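You operate a simulated robot arm through the tools that you are given. There is no shell and no other tool. Be economical: measure what you need, move in short steps, check, and stop when the job is done.

Carry out the task below with a simulated robot arm. There is one attempt and no reset: what you move stays moved.

JOB
Fetch the steel sieve and set it on top of the white lamp cover on the packing bench.
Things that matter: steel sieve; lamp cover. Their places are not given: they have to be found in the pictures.

It is judged by the outcome, as a careful person would: the job done as asked, and still so three seconds after it is handed in. It fails if anything else is knocked over, pushed out of place, dropped, spilled or broken. Lids that push on must go on centred and level and be pressed home; caps that screw on are set level and turned clockwise until they are tight.

ROBOT AND FRAMES
A 7-joint arm with a two-finger parallel gripper, fixed in place. Base frame: the origin is at the foot of the arm, x ahead of it, y to its left, z up; the work surface is at about z = 0.85. Lengths are in m, angles in rad, forces in N, time in s.
With the tool pointing down near the work surface it reaches from about 0.3 to 0.7 m from the base axis. Its first joint turns from -1.152 to 1.152 rad. Payload 1.57 kg.
The TCP is the grasp point between the finger pads, 0.03 m short of the fingertips. In the tool frame z runs along the fingers and y along their closing line. Largest opening 0.11 m; finger width 0.024, thickness 0.012; the body of the gripper, 0.048 by 0.112 m, starts 0.078 m behind the TCP.
Orientation is that of the tool frame in the base frame, as a unit quaternion [x, y, z, w]. With the fingers straight down and closing along the base's y, the tool's x points along the base's -x, its y along +y and its z along -z.

CONTROLS
- The arm moves only by the tool apply_moves. Its argument "targets" is a list of rows, each a list of 3 entries, a list of its own where there are three numbers: the turn, a rotation vector about the base's x, y, z in units of 45 degrees (1.0 is 45 degrees), then the shift along the base's x, y, z in units of 200 mm (1.0 is 200 mm), then the closure, from 0 (fully open) to 1 (shut). In form: [[[wx, wy, wz], [dx, dy, dz], gripper], ...]. A call has 1 to 8 rows; each row is the pose to reach, as a shift and turn from the pose commanded when the call began. A call with a number of a shift or a turn outside -1 to 1 is refused whole. A row lasts 0.2 s, in which the tool goes at most 0.05 m and 0.15 rad; a call with a longer step from one row to the next is refused whole, and so is a gripper value outside its range. Where a pose cannot be reached the arm comes as near as it can. A force on the tool above 40 N (or 10 N above the force at the start of the call, whichever is more), or a blocked arm, ends the call early, and 0.2 s more pass. The fingers move at their own pace (about 0.108 m/s each) and stop on an object; they squeeze with about 24 N. The grip force told is the motor's: it shows also when the fingers shut on nothing. Time passes only in rows, and 0.2 s behind the last, so rows that repeat a pose let the fingers close. It gives the time, the measured TCP pose, the force on the tool (base axes), the opening and the grip force at its end, in the units of the frame above (readings bear some noise), and new pictures: "show" is both (left out), scene, wrist or none.
- Cameras (640 x 400 px; columns grow to the right, rows downward): "scene" is fixed at [0.1713, -0.3869, 1.4139]; the picture's right is [0.81, -0.59, 0.00], its down [-0.38, -0.53, -0.76] and it looks along [0.44, 0.61, -0.65] (base axes); focal length 300 px, centre (320, 200). "wrist" rides on the gripper at [-0.036, 0, -0.08] in the tool frame; the picture's right is [0.00, -1.00, 0.00], its down [0.97, 0.00, -0.24] and it looks along [0.24, 0.00, 0.97] (tool axes); focal length 218 px, centre (320, 200).
- locate(camera, pixels): for up to 12 pixels [column, row] of the newest picture of that camera ("zoom" is the newest enlarged one), the place [x, y, z] in the base frame of the surface seen there, good to about 0.002 m, but the place of the scene camera against the robot may be out by one fixed shift of up to 0.025 m in any direction. No time passes.
- inspect(camera, box): a new picture of the part [left, top, right, bottom] of that camera's present view, enlarged. No time passes.
- hand_in(): hands the job in; it is judged then, once.

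Work in short steps. Measure before you move; look again where a grasp or a placing could have gone wrong, and mend it. You have 60 turns and 170 pictures in all, those below and enlarged ones among them. Open the gripper and draw the arm clear of the work before you hand the job in, unless the task says otherwise; then end with one line.

The tools are called after "Emit:" by a JSON object that holds its "name" and its "arguments". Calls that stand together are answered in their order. apply_moves: Moves the arm, as the interface text tells. Its arguments: {"type":"object","properties":{"targets":{"type":"array","items":{"type":"array"}},"show":{"type":"string","enum":["both","scene","wrist","none"]}},"required":["targets"]} The other tools are called the same way: locate (camera, pixels) gives the place of the surface under pixels of a picture; inspect (camera, box) takes an enlarged picture of a part of a camera's view; hand_in () hands the job in.

At the start:

```text
clock: 0.0
ee_pos: [0.469, 0.0818, 1.1403]
tool_rot: [0.001, 1.0, 0.0, 0.001]
contact_force: [-0.4, -0.2, -0.5]
gripper_width: 0.1101
grip_force: 0.1
```

scene: 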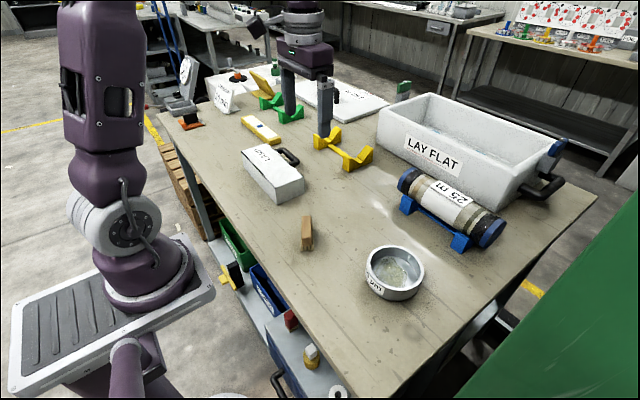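
wrist: 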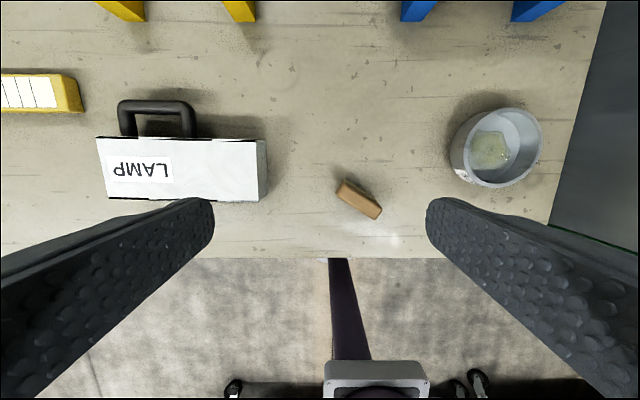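

The round steel vessel near scene (395,272) may be the sieve, and the white box at (272,173) reads LAMP. I'll enlarge both.

Emit:
{"name": "inspect", "arguments": {"camera": "scene", "box": [340, 230, 450, 310]}}

Emit:
{"name": "inspect", "arguments": {"camera": "scene", "box": [220, 100, 340, 220]}}

Emit:
{"name": "inspect", "arguments": {"camera": "scene", "box": [160, 40, 420, 190]}}

Emit:
{"name": "locate", "arguments": {"camera": "wrist", "pixels": [[497, 108], [452, 160], [543, 150], [490, 187], [490, 150], [100, 140], [260, 142], [262, 198], [115, 197], [158, 104], [360, 200], [300, 150]]}}

Emit:
{"name": "locate", "arguments": {"camera": "scene", "pixels": [[395, 246], [366, 268], [424, 268], [395, 290], [395, 270], [241, 152], [268, 144], [304, 180], [273, 188], [288, 155], [307, 220], [340, 240]]}}

```text
5.00 times, centred on (395, 270) of scene
```

zoom: 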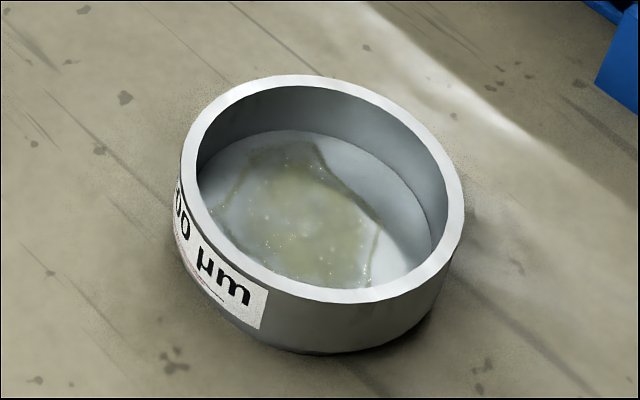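

```text
3.33 times, centred on (280, 160) of scene
```

zoom: 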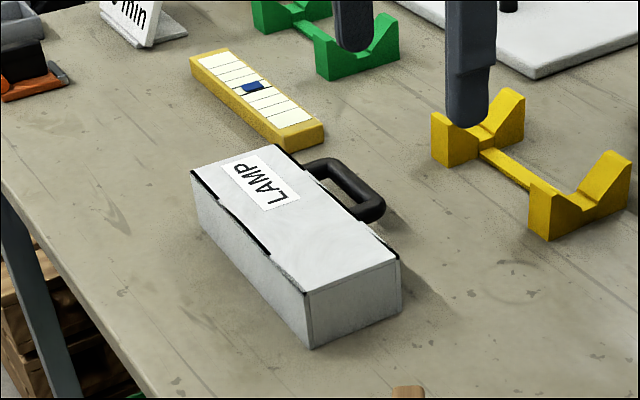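

```text
2.46 times, centred on (290, 115) of scene
```

zoom: 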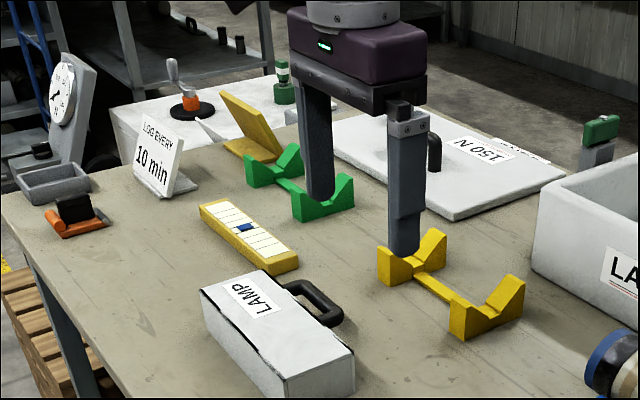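

```text
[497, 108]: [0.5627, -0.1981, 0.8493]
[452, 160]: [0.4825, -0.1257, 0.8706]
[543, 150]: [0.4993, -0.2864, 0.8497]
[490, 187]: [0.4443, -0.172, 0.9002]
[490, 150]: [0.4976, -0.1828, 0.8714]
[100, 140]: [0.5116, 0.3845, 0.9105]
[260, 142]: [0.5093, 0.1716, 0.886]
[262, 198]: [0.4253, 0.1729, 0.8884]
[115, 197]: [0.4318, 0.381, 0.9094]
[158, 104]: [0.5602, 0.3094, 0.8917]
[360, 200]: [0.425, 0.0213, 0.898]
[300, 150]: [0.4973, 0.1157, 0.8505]
```

```text
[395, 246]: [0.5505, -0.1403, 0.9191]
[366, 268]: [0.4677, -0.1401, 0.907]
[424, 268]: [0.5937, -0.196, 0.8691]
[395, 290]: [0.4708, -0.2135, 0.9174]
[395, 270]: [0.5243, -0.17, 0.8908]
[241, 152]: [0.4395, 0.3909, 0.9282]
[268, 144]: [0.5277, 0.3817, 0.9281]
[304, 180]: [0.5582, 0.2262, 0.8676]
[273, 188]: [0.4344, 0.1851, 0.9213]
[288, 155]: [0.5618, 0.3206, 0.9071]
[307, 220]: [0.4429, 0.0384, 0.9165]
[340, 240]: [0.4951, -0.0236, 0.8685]
```

The sieve is the round "µm" vessel, and the lamp cover is the LAMP box with its top at about z 0.91. The scene camera reads roughly 0.018 m too high. I'll enlarge the wrist view of both to measure rim and edges.

Emit:
{"name": "inspect", "arguments": {"camera": "wrist", "box": [80, 80, 280, 205]}}

Emit:
{"name": "inspect", "arguments": {"camera": "wrist", "box": [432, 95, 560, 195]}}

```text
3.20 times, centred on (180, 142) of wrist
```

zoom: 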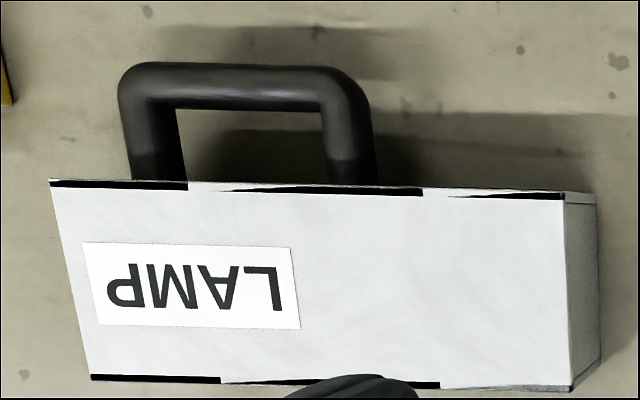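

```text
4.00 times, centred on (496, 145) of wrist
```

zoom: 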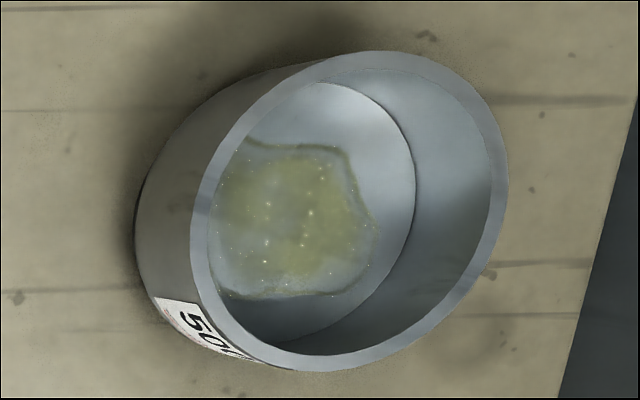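

I'll locate points on the rim (top 370,55; bottom 320,365; left 195,215; right 505,150), the floor and the wall in this zoomed picture.

Emit:
{"name": "locate", "arguments": {"camera": "zoom", "pixels": [[375, 58], [320, 364], [197, 220], [502, 160], [260, 100], [470, 270], [480, 100], [230, 320], [330, 200], [300, 110], [230, 240], [600, 200]]}}

```text
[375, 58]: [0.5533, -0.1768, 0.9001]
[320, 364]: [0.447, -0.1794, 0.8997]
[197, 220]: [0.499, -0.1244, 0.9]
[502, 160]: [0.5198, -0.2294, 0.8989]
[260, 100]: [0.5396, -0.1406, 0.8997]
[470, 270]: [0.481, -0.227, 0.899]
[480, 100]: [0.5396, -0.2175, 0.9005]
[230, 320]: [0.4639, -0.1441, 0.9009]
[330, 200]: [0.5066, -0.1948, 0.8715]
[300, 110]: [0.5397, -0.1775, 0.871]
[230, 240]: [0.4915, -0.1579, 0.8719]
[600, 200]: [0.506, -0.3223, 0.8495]
```

Rim: centre about (0.500, -0.177), top z 0.900, mid-wall radius about 0.0535 and mesh at 0.871, so it is too wide to straddle and I'll grip the +y wall. I'll move above that wall at z ~1.06 with the fingers partly closed and look again.

Emit:
{"name": "apply_moves", "arguments": {"targets": [[[0, 0, 0], [0.03, -0.2, 0], 0.2], [[0, 0, 0], [0.06, -0.4, 0], 0.4], [[0, 0, 0], [0.09, -0.6, 0], 0.45], [[0, 0, 0], [0.12, -0.8, -0.1], 0.45], [[0, 0, 0], [0.155, -1.0, -0.25], 0.45], [[0, 0, 0], [0.155, -1.0, -0.4], 0.45], [[0, 0, 0], [0.155, -1.0, -0.4], 0.45]]}}

```text
refused: row 5 steps farther than a row can; nothing moved
```

The step at row 5 was just over 0.05 m, so I'll make the descent finer.

Emit:
{"name": "apply_moves", "arguments": {"targets": [[[0, 0, 0], [0.03, -0.2, 0], 0.2], [[0, 0, 0], [0.06, -0.4, 0], 0.4], [[0, 0, 0], [0.09, -0.6, 0], 0.45], [[0, 0, 0], [0.12, -0.8, -0.1], 0.45], [[0, 0, 0], [0.155, -1.0, -0.2], 0.45], [[0, 0, 0], [0.155, -1.0, -0.4], 0.45], [[0, 0, 0], [0.155, -1.0, -0.4], 0.45]]}}

```text
clock: 1.6
ee_pos: [0.4997, -0.1186, 1.0624]
tool_rot: [-0.001, 1.0, 0.0, -0.001]
contact_force: [-0.4, -0.1, -0.4]
gripper_width: 0.06
grip_force: 0.0
```

scene: 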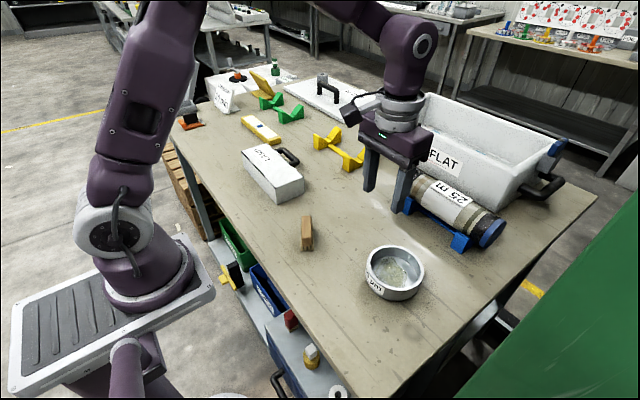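
wrist: 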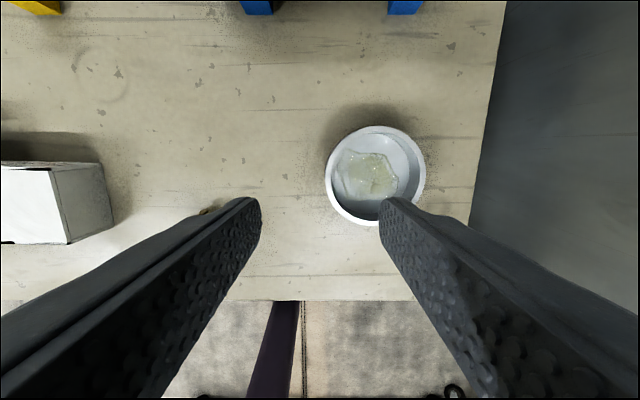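

The sieve rim appears at wrist (325–427, 125–225). I'll zoom in to measure the wall edges.

Emit:
{"name": "inspect", "arguments": {"camera": "wrist", "box": [296, 110, 456, 235]}}

Emit:
{"name": "locate", "arguments": {"camera": "wrist", "pixels": [[325, 175], [328, 175], [331, 175], [335, 175], [422, 175], [425, 175], [376, 127], [360, 221], [205, 211], [67, 242], [52, 170], [30, 205]]}}

```text
3.20 times, centred on (376, 172) of wrist
```

zoom: 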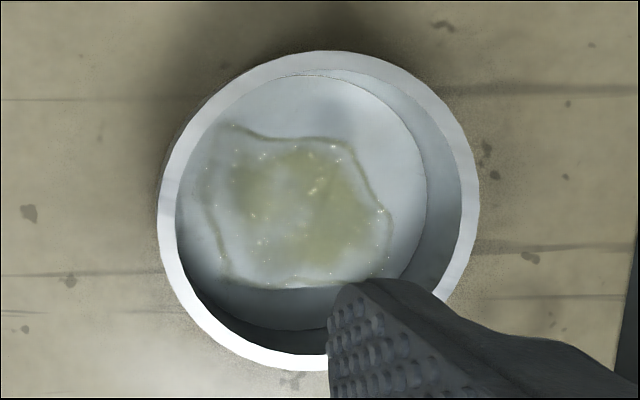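

```text
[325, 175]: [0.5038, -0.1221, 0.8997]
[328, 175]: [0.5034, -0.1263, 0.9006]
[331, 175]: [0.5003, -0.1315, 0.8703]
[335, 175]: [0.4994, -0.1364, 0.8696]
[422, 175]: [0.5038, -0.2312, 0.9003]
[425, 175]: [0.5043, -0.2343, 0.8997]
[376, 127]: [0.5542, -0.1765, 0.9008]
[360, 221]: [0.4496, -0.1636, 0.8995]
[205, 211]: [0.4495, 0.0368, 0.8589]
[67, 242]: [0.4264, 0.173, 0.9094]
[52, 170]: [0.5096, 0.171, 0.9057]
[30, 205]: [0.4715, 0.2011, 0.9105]
```

Outer radius 0.0563, centre (0.500, -0.178), mid-wall at y = -0.1245. I'll descend with one finger on each side of the wall, tips about 8 mm above the mesh.

Emit:
{"name": "apply_moves", "arguments": {"targets": [[[0, 0, 0], [0.0, -0.03, -0.15], 0.45], [[0, 0, 0], [0.0, -0.03, -0.35], 0.45], [[0, 0, 0], [0.0, -0.03, -0.5], 0.45], [[0, 0, 0], [0.0, -0.03, -0.62], 0.45], [[0, 0, 0], [0.0, -0.03, -0.7], 0.45], [[0, 0, 0], [0.0, -0.03, -0.765], 0.45], [[0, 0, 0], [0.0, -0.03, -0.765], 0.45]]}}

```text
clock: 3.2
ee_pos: [0.4988, -0.1244, 0.9072]
tool_rot: [0.0, 1.0, 0.0, 0.001]
contact_force: [-0.2, -0.2, -0.5]
gripper_width: 0.0605
grip_force: 0.0
```

scene: 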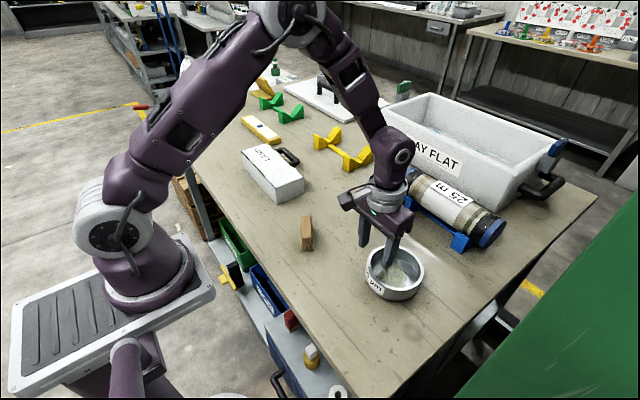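
wrist: 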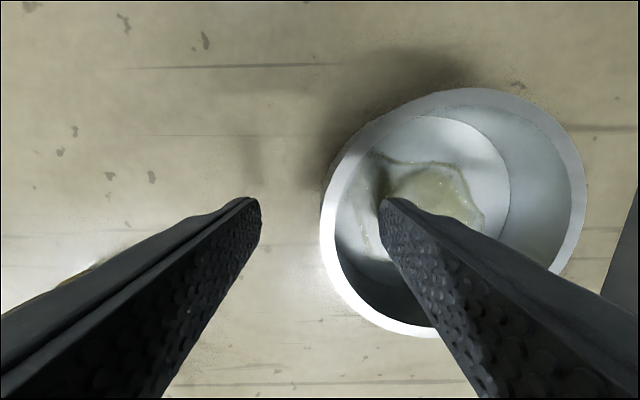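

The wall (wrist column ~325) lies between the fingers and there is no contact. I'll close on it.

Emit:
{"name": "apply_moves", "arguments": {"targets": [[[0, 0, 0], [0, 0, 0], 0.7], [[0, 0, 0], [0, 0, 0], 0.85], [[0, 0, 0], [0, 0, 0], 1], [[0, 0, 0], [0, 0, 0], 1], [[0, 0, 0], [0, 0, 0], 1]]}}

```text
clock: 4.4
ee_pos: [0.4988, -0.1242, 0.9066]
tool_rot: [0.0, 1.0, -0.001, 0.0]
contact_force: [-0.7, -0.7, 0.1]
gripper_width: 0.0059
grip_force: 24.4
```

scene: 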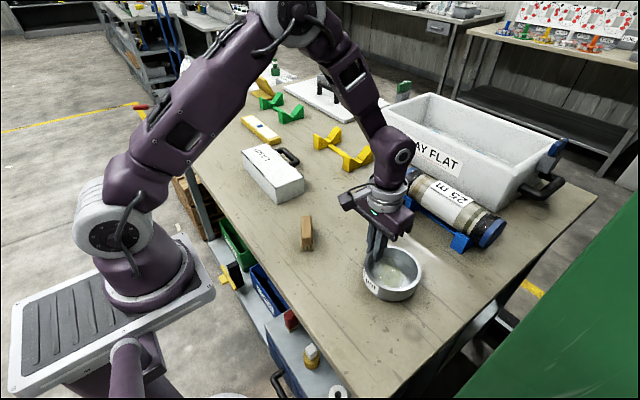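
wrist: 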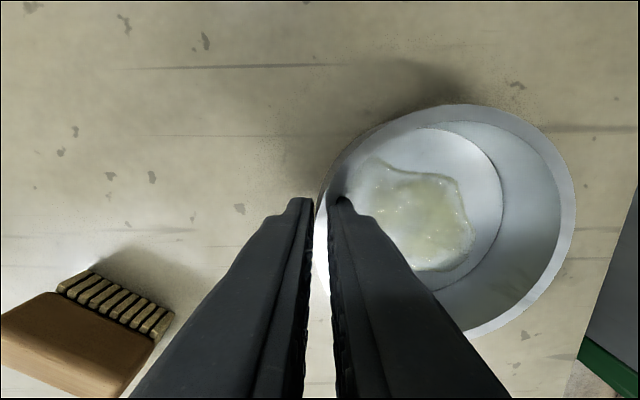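

The grip holds on the wall at 5.9 mm and 24 N. I'll lift gently to check the hold and the level.

Emit:
{"name": "apply_moves", "arguments": {"targets": [[[0, 0, 0], [0, 0, 0.03], 1], [[0, 0, 0], [0, 0, 0.08], 1], [[0, 0, 0], [0, 0, 0.15], 1], [[0, 0, 0], [0, 0, 0.22], 1], [[0, 0, 0], [0, 0, 0.25], 1], [[0, 0, 0], [0, 0, 0.25], 1]]}}

```text
clock: 5.8
ee_pos: [0.4992, -0.1242, 0.9571]
tool_rot: [0.001, 1.0, 0.0, 0.0]
contact_force: [0.4, 0.4, -2.9]
gripper_width: 0.0062
grip_force: 24.4
```

scene: 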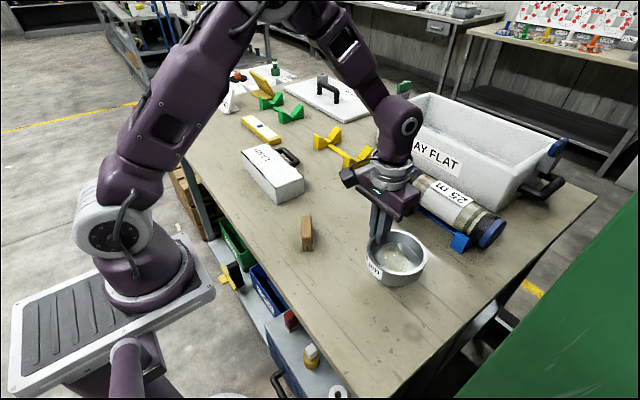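
wrist: 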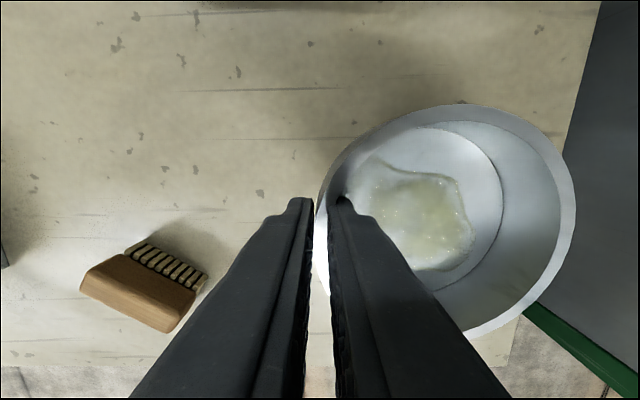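

It is lifted with the view of the sieve unchanged in the wrist picture. I'll measure the rim points to check its level and centre in hand.

Emit:
{"name": "locate", "arguments": {"camera": "wrist", "pixels": [[470, 106], [570, 200], [480, 332], [400, 120], [520, 310], [550, 150], [440, 230], [345, 160]]}}

```text
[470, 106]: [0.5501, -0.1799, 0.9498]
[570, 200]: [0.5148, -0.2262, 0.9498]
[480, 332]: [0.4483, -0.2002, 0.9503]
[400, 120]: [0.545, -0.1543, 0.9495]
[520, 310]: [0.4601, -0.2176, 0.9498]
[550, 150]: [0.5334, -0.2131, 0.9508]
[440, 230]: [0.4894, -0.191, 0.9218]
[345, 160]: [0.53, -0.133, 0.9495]
```

The sieve is level: rim z 0.950, centre about 0.0535 m to -y of the TCP, bottom about 0.057 below the TCP. I'll raise to about z 1.05 and carry it toward +y.

Emit:
{"name": "apply_moves", "arguments": {"targets": [[[0, 0, 0], [0, 0, 0.12], 1], [[0, 0, 0], [0, 0.03, 0.25], 1], [[0, 0, 0], [-0.02, 0.12, 0.38], 1], [[0, 0, 0], [-0.04, 0.26, 0.45], 1], [[0, 0, 0], [-0.06, 0.42, 0.45], 1], [[0, 0, 0], [-0.08, 0.58, 0.45], 1], [[0, 0, 0], [-0.1, 0.74, 0.45], 1], [[0, 0, 0], [-0.12, 0.9, 0.45], 1]], "show": "none"}}

Emit:
{"name": "apply_moves", "arguments": {"targets": [[[0, 0, 0], [0, 0.15, 0], 1], [[0, 0, 0], [0, 0.32, 0], 1], [[0, 0, 0], [-0.01, 0.5, 0], 1], [[0, 0, 0], [-0.02, 0.68, 0], 1], [[0, 0, 0], [-0.03, 0.86, 0], 1], [[0, 0, 0], [-0.03, 0.98, 0], 1], [[0, 0, 0], [-0.03, 1.0, 0], 1], [[0, 0, 0], [-0.03, 1.0, 0], 1]]}}

```text
clock: 7.6
ee_pos: [0.473, 0.0569, 1.0479]
tool_rot: [-0.001, 1.0, 0.0, 0.001]
contact_force: [0.1, 0.6, -1.7]
gripper_width: 0.0064
grip_force: 23.5
```

```text
clock: 9.4
ee_pos: [0.4693, 0.2555, 1.0464]
tool_rot: [0.001, 1.0, 0.0, 0.001]
contact_force: [0.2, 0.0, -1.3]
gripper_width: 0.0061
grip_force: 24.0
```

scene: 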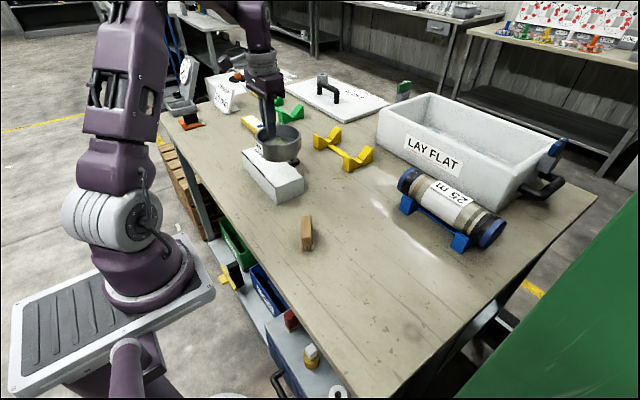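
wrist: 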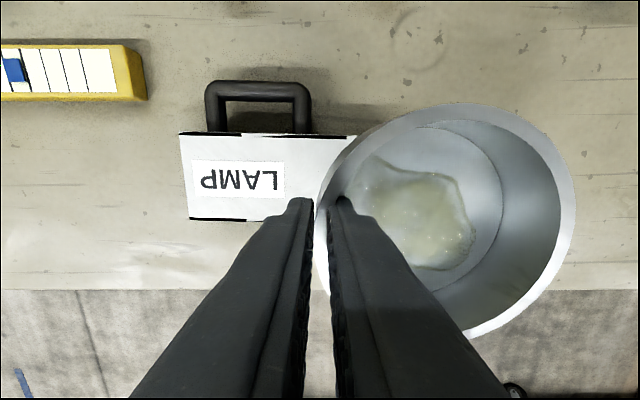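

The LAMP box is in view at wrist (180–355, 134–220). I'll measure its corners and the rim again.

Emit:
{"name": "locate", "arguments": {"camera": "wrist", "pixels": [[182, 136], [191, 216], [240, 137], [240, 218], [340, 138], [300, 170], [470, 106], [570, 200], [480, 332], [400, 120], [75, 97], [140, 97]]}}

```text
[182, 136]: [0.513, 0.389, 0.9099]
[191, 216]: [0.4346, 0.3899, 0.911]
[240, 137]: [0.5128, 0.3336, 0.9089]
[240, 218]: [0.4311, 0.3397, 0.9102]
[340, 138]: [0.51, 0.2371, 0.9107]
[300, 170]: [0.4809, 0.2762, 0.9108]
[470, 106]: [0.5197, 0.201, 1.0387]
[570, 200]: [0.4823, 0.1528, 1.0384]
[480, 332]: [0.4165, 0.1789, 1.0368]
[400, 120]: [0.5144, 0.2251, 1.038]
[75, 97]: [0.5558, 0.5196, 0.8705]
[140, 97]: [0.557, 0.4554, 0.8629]
```

Box centre is (0.4705, 0.281) with its top at 0.910. I'll move so the sieve centre is over it and lower to about 5 mm above the top.

Emit:
{"name": "apply_moves", "arguments": {"targets": [[[0, 0, 0], [0.005, 0.12, 0], 1], [[0, 0, 0], [0.01, 0.26, 0], 1], [[0, 0, 0], [0.014, 0.36, 0], 1], [[0, 0, 0], [0.014, 0.39, -0.08], 1], [[0, 0, 0], [0.014, 0.39, -0.2], 1], [[0, 0, 0], [0.014, 0.39, -0.31], 1], [[0, 0, 0], [0.014, 0.39, -0.37], 1], [[0, 0, 0], [0.014, 0.39, -0.37], 1]]}}

```text
clock: 11.2
ee_pos: [0.4722, 0.3336, 0.9733]
tool_rot: [-0.001, 1.0, 0.0, 0.0]
contact_force: [-0.6, 0.0, -1.7]
gripper_width: 0.0059
grip_force: 23.7
```

scene: 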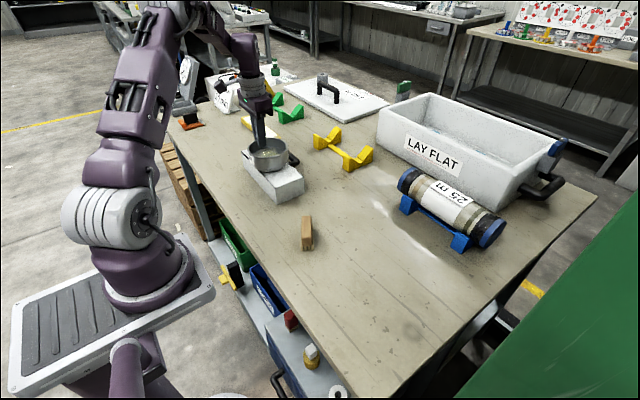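
wrist: 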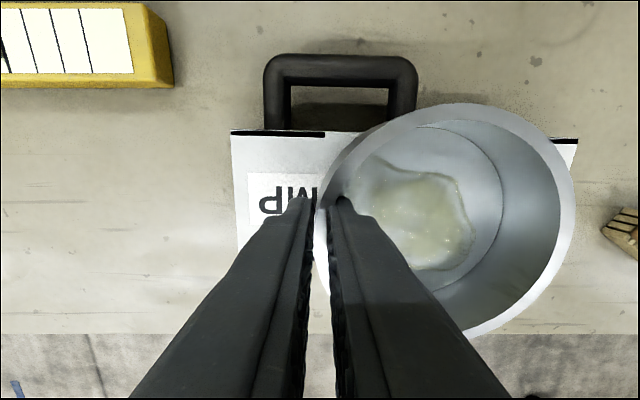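

It sits over the box with about 6 mm to go. I'll lower it slowly and watch the vertical force.

Emit:
{"name": "apply_moves", "arguments": {"targets": [[[0, 0, 0], [0, 0, -0.01], 1], [[0, 0, 0], [0, 0, -0.02], 1], [[0, 0, 0], [0, 0, -0.027], 1], [[0, 0, 0], [0, 0, -0.027], 1]], "show": "none"}}

Emit:
{"name": "inspect", "arguments": {"camera": "scene", "box": [225, 120, 325, 210]}}

```text
clock: 12.2
ee_pos: [0.4726, 0.3334, 0.9673]
tool_rot: [-0.001, 1.0, 0.0, -0.001]
contact_force: [0.2, 0.3, -0.2]
gripper_width: 0.0059
grip_force: 24.2
```

```text
4.44 times, centred on (275, 165) of scene
```

zoom: 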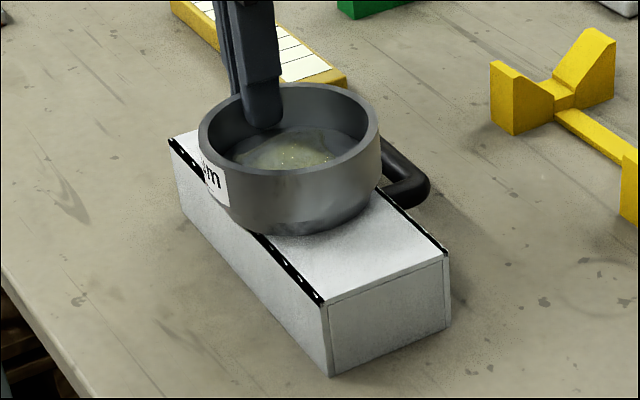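

The force has dropped to near zero, so it is just touching. I'll go down another 1 mm to confirm.

Emit:
{"name": "apply_moves", "arguments": {"targets": [[[0, 0, 0], [0, 0, -0.003], 1], [[0, 0, 0], [0, 0, -0.005], 1], [[0, 0, 0], [0, 0, -0.005], 1]], "show": "none"}}

```text
clock: 13.0
ee_pos: [0.4729, 0.3337, 0.9686]
tool_rot: [0.0, 1.0, 0.0, 0.0]
contact_force: [0.3, -2.0, 13.8]
gripper_width: 0.0059
grip_force: 24.1
```

The sieve is firmly seated (+13.8 N). I'll ease back up 1 mm and open the fingers a little.

Emit:
{"name": "apply_moves", "arguments": {"targets": [[[0, 0, 0], [0, 0, 0.005], 1], [[0, 0, 0], [0, 0, 0.005], 0.9], [[0, 0, 0], [0, 0, 0.005], 0.75], [[0, 0, 0], [0, 0, 0.005], 0.65], [[0, 0, 0], [0, 0, 0.005], 0.65]]}}

```text
clock: 14.2
ee_pos: [0.4729, 0.334, 0.9679]
tool_rot: [0.0, 1.0, 0.0, 0.0]
contact_force: [0.7, -0.4, -0.2]
gripper_width: 0.0386
grip_force: 0.1
```

scene: 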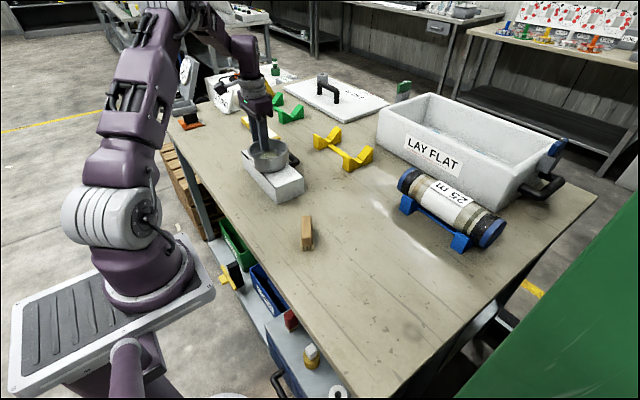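
wrist: 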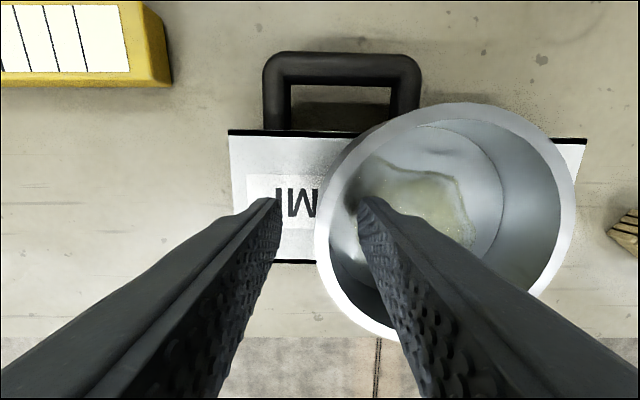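

The fingers are clear of the wall on both sides. I'll rise straight up.

Emit:
{"name": "apply_moves", "arguments": {"targets": [[[0, 0, 0], [0, 0, 0.06], 0.65], [[0, 0, 0], [0, 0, 0.2], 0.65], [[0, 0, 0], [0, 0, 0.4], 0.65], [[0, 0, 0], [0, 0, 0.6], 0.5], [[0, 0, 0], [0, 0, 0.8], 0.2], [[0, 0, 0], [0, -0.2, 0.85], 0], [[0, 0, 0], [0, -0.4, 0.85], 0], [[0, 0, 0], [0, -0.6, 0.85], 0]]}}

Emit:
{"name": "inspect", "arguments": {"camera": "scene", "box": [225, 120, 325, 210]}}

```text
clock: 16.0
ee_pos: [0.4754, 0.2127, 1.1368]
tool_rot: [-0.001, 1.0, 0.0, 0.0]
contact_force: [-1.1, -0.3, 0.2]
gripper_width: 0.1101
grip_force: 0.0
```

scene: 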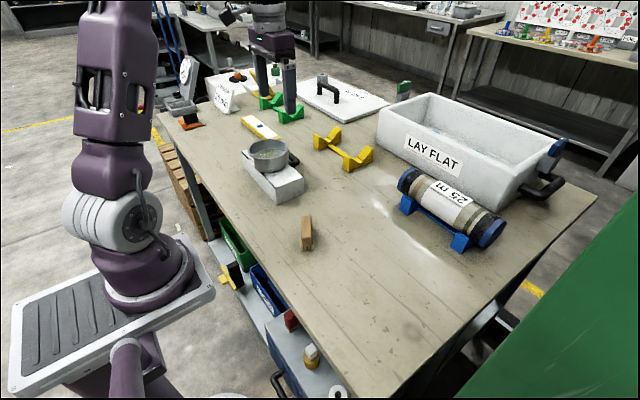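
wrist: 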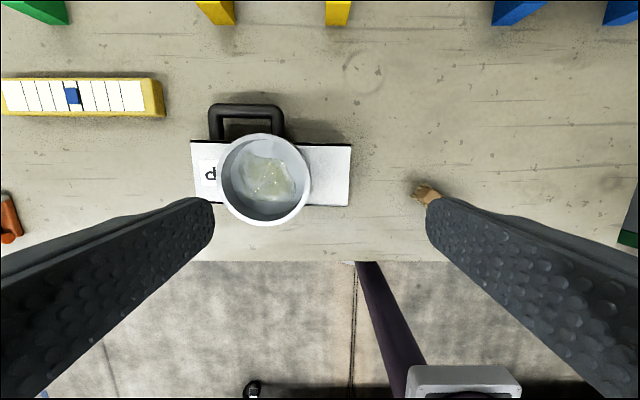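

```text
4.44 times, centred on (275, 165) of scene
```

zoom: 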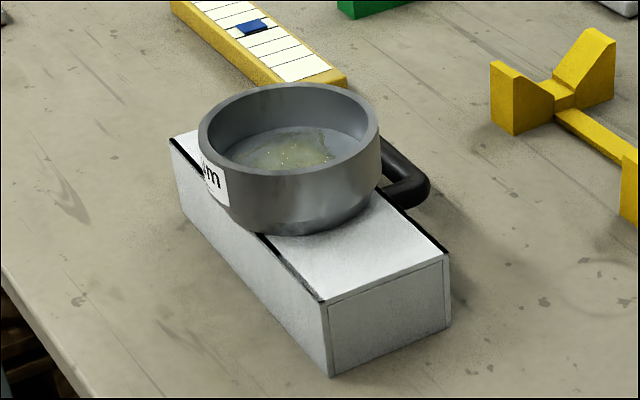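

The sieve rests on the cover with the arm clear. One quick check that it is level and centred.

Emit:
{"name": "locate", "arguments": {"camera": "wrist", "pixels": [[265, 136], [265, 223], [221, 180], [308, 180], [193, 145], [347, 148], [347, 203], [200, 199]]}}

```text
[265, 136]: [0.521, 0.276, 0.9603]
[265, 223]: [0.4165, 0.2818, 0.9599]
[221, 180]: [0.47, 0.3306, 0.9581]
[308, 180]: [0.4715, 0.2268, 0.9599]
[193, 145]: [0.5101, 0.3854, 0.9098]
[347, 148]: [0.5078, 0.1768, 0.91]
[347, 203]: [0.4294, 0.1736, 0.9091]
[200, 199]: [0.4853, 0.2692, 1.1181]
```

The rim is level at z 0.960 and centred at (0.469, 0.279) on the cover, whose centre is about (0.470, 0.281). I'm handing in.

Emit:
{"name": "hand_in", "arguments": {}}

```text
The job is handed in.
```

The steel sieve is on top of the white lamp cover, level and within about 2 mm of its centre. The gripper is open and the arm is clear; nothing else was moved.
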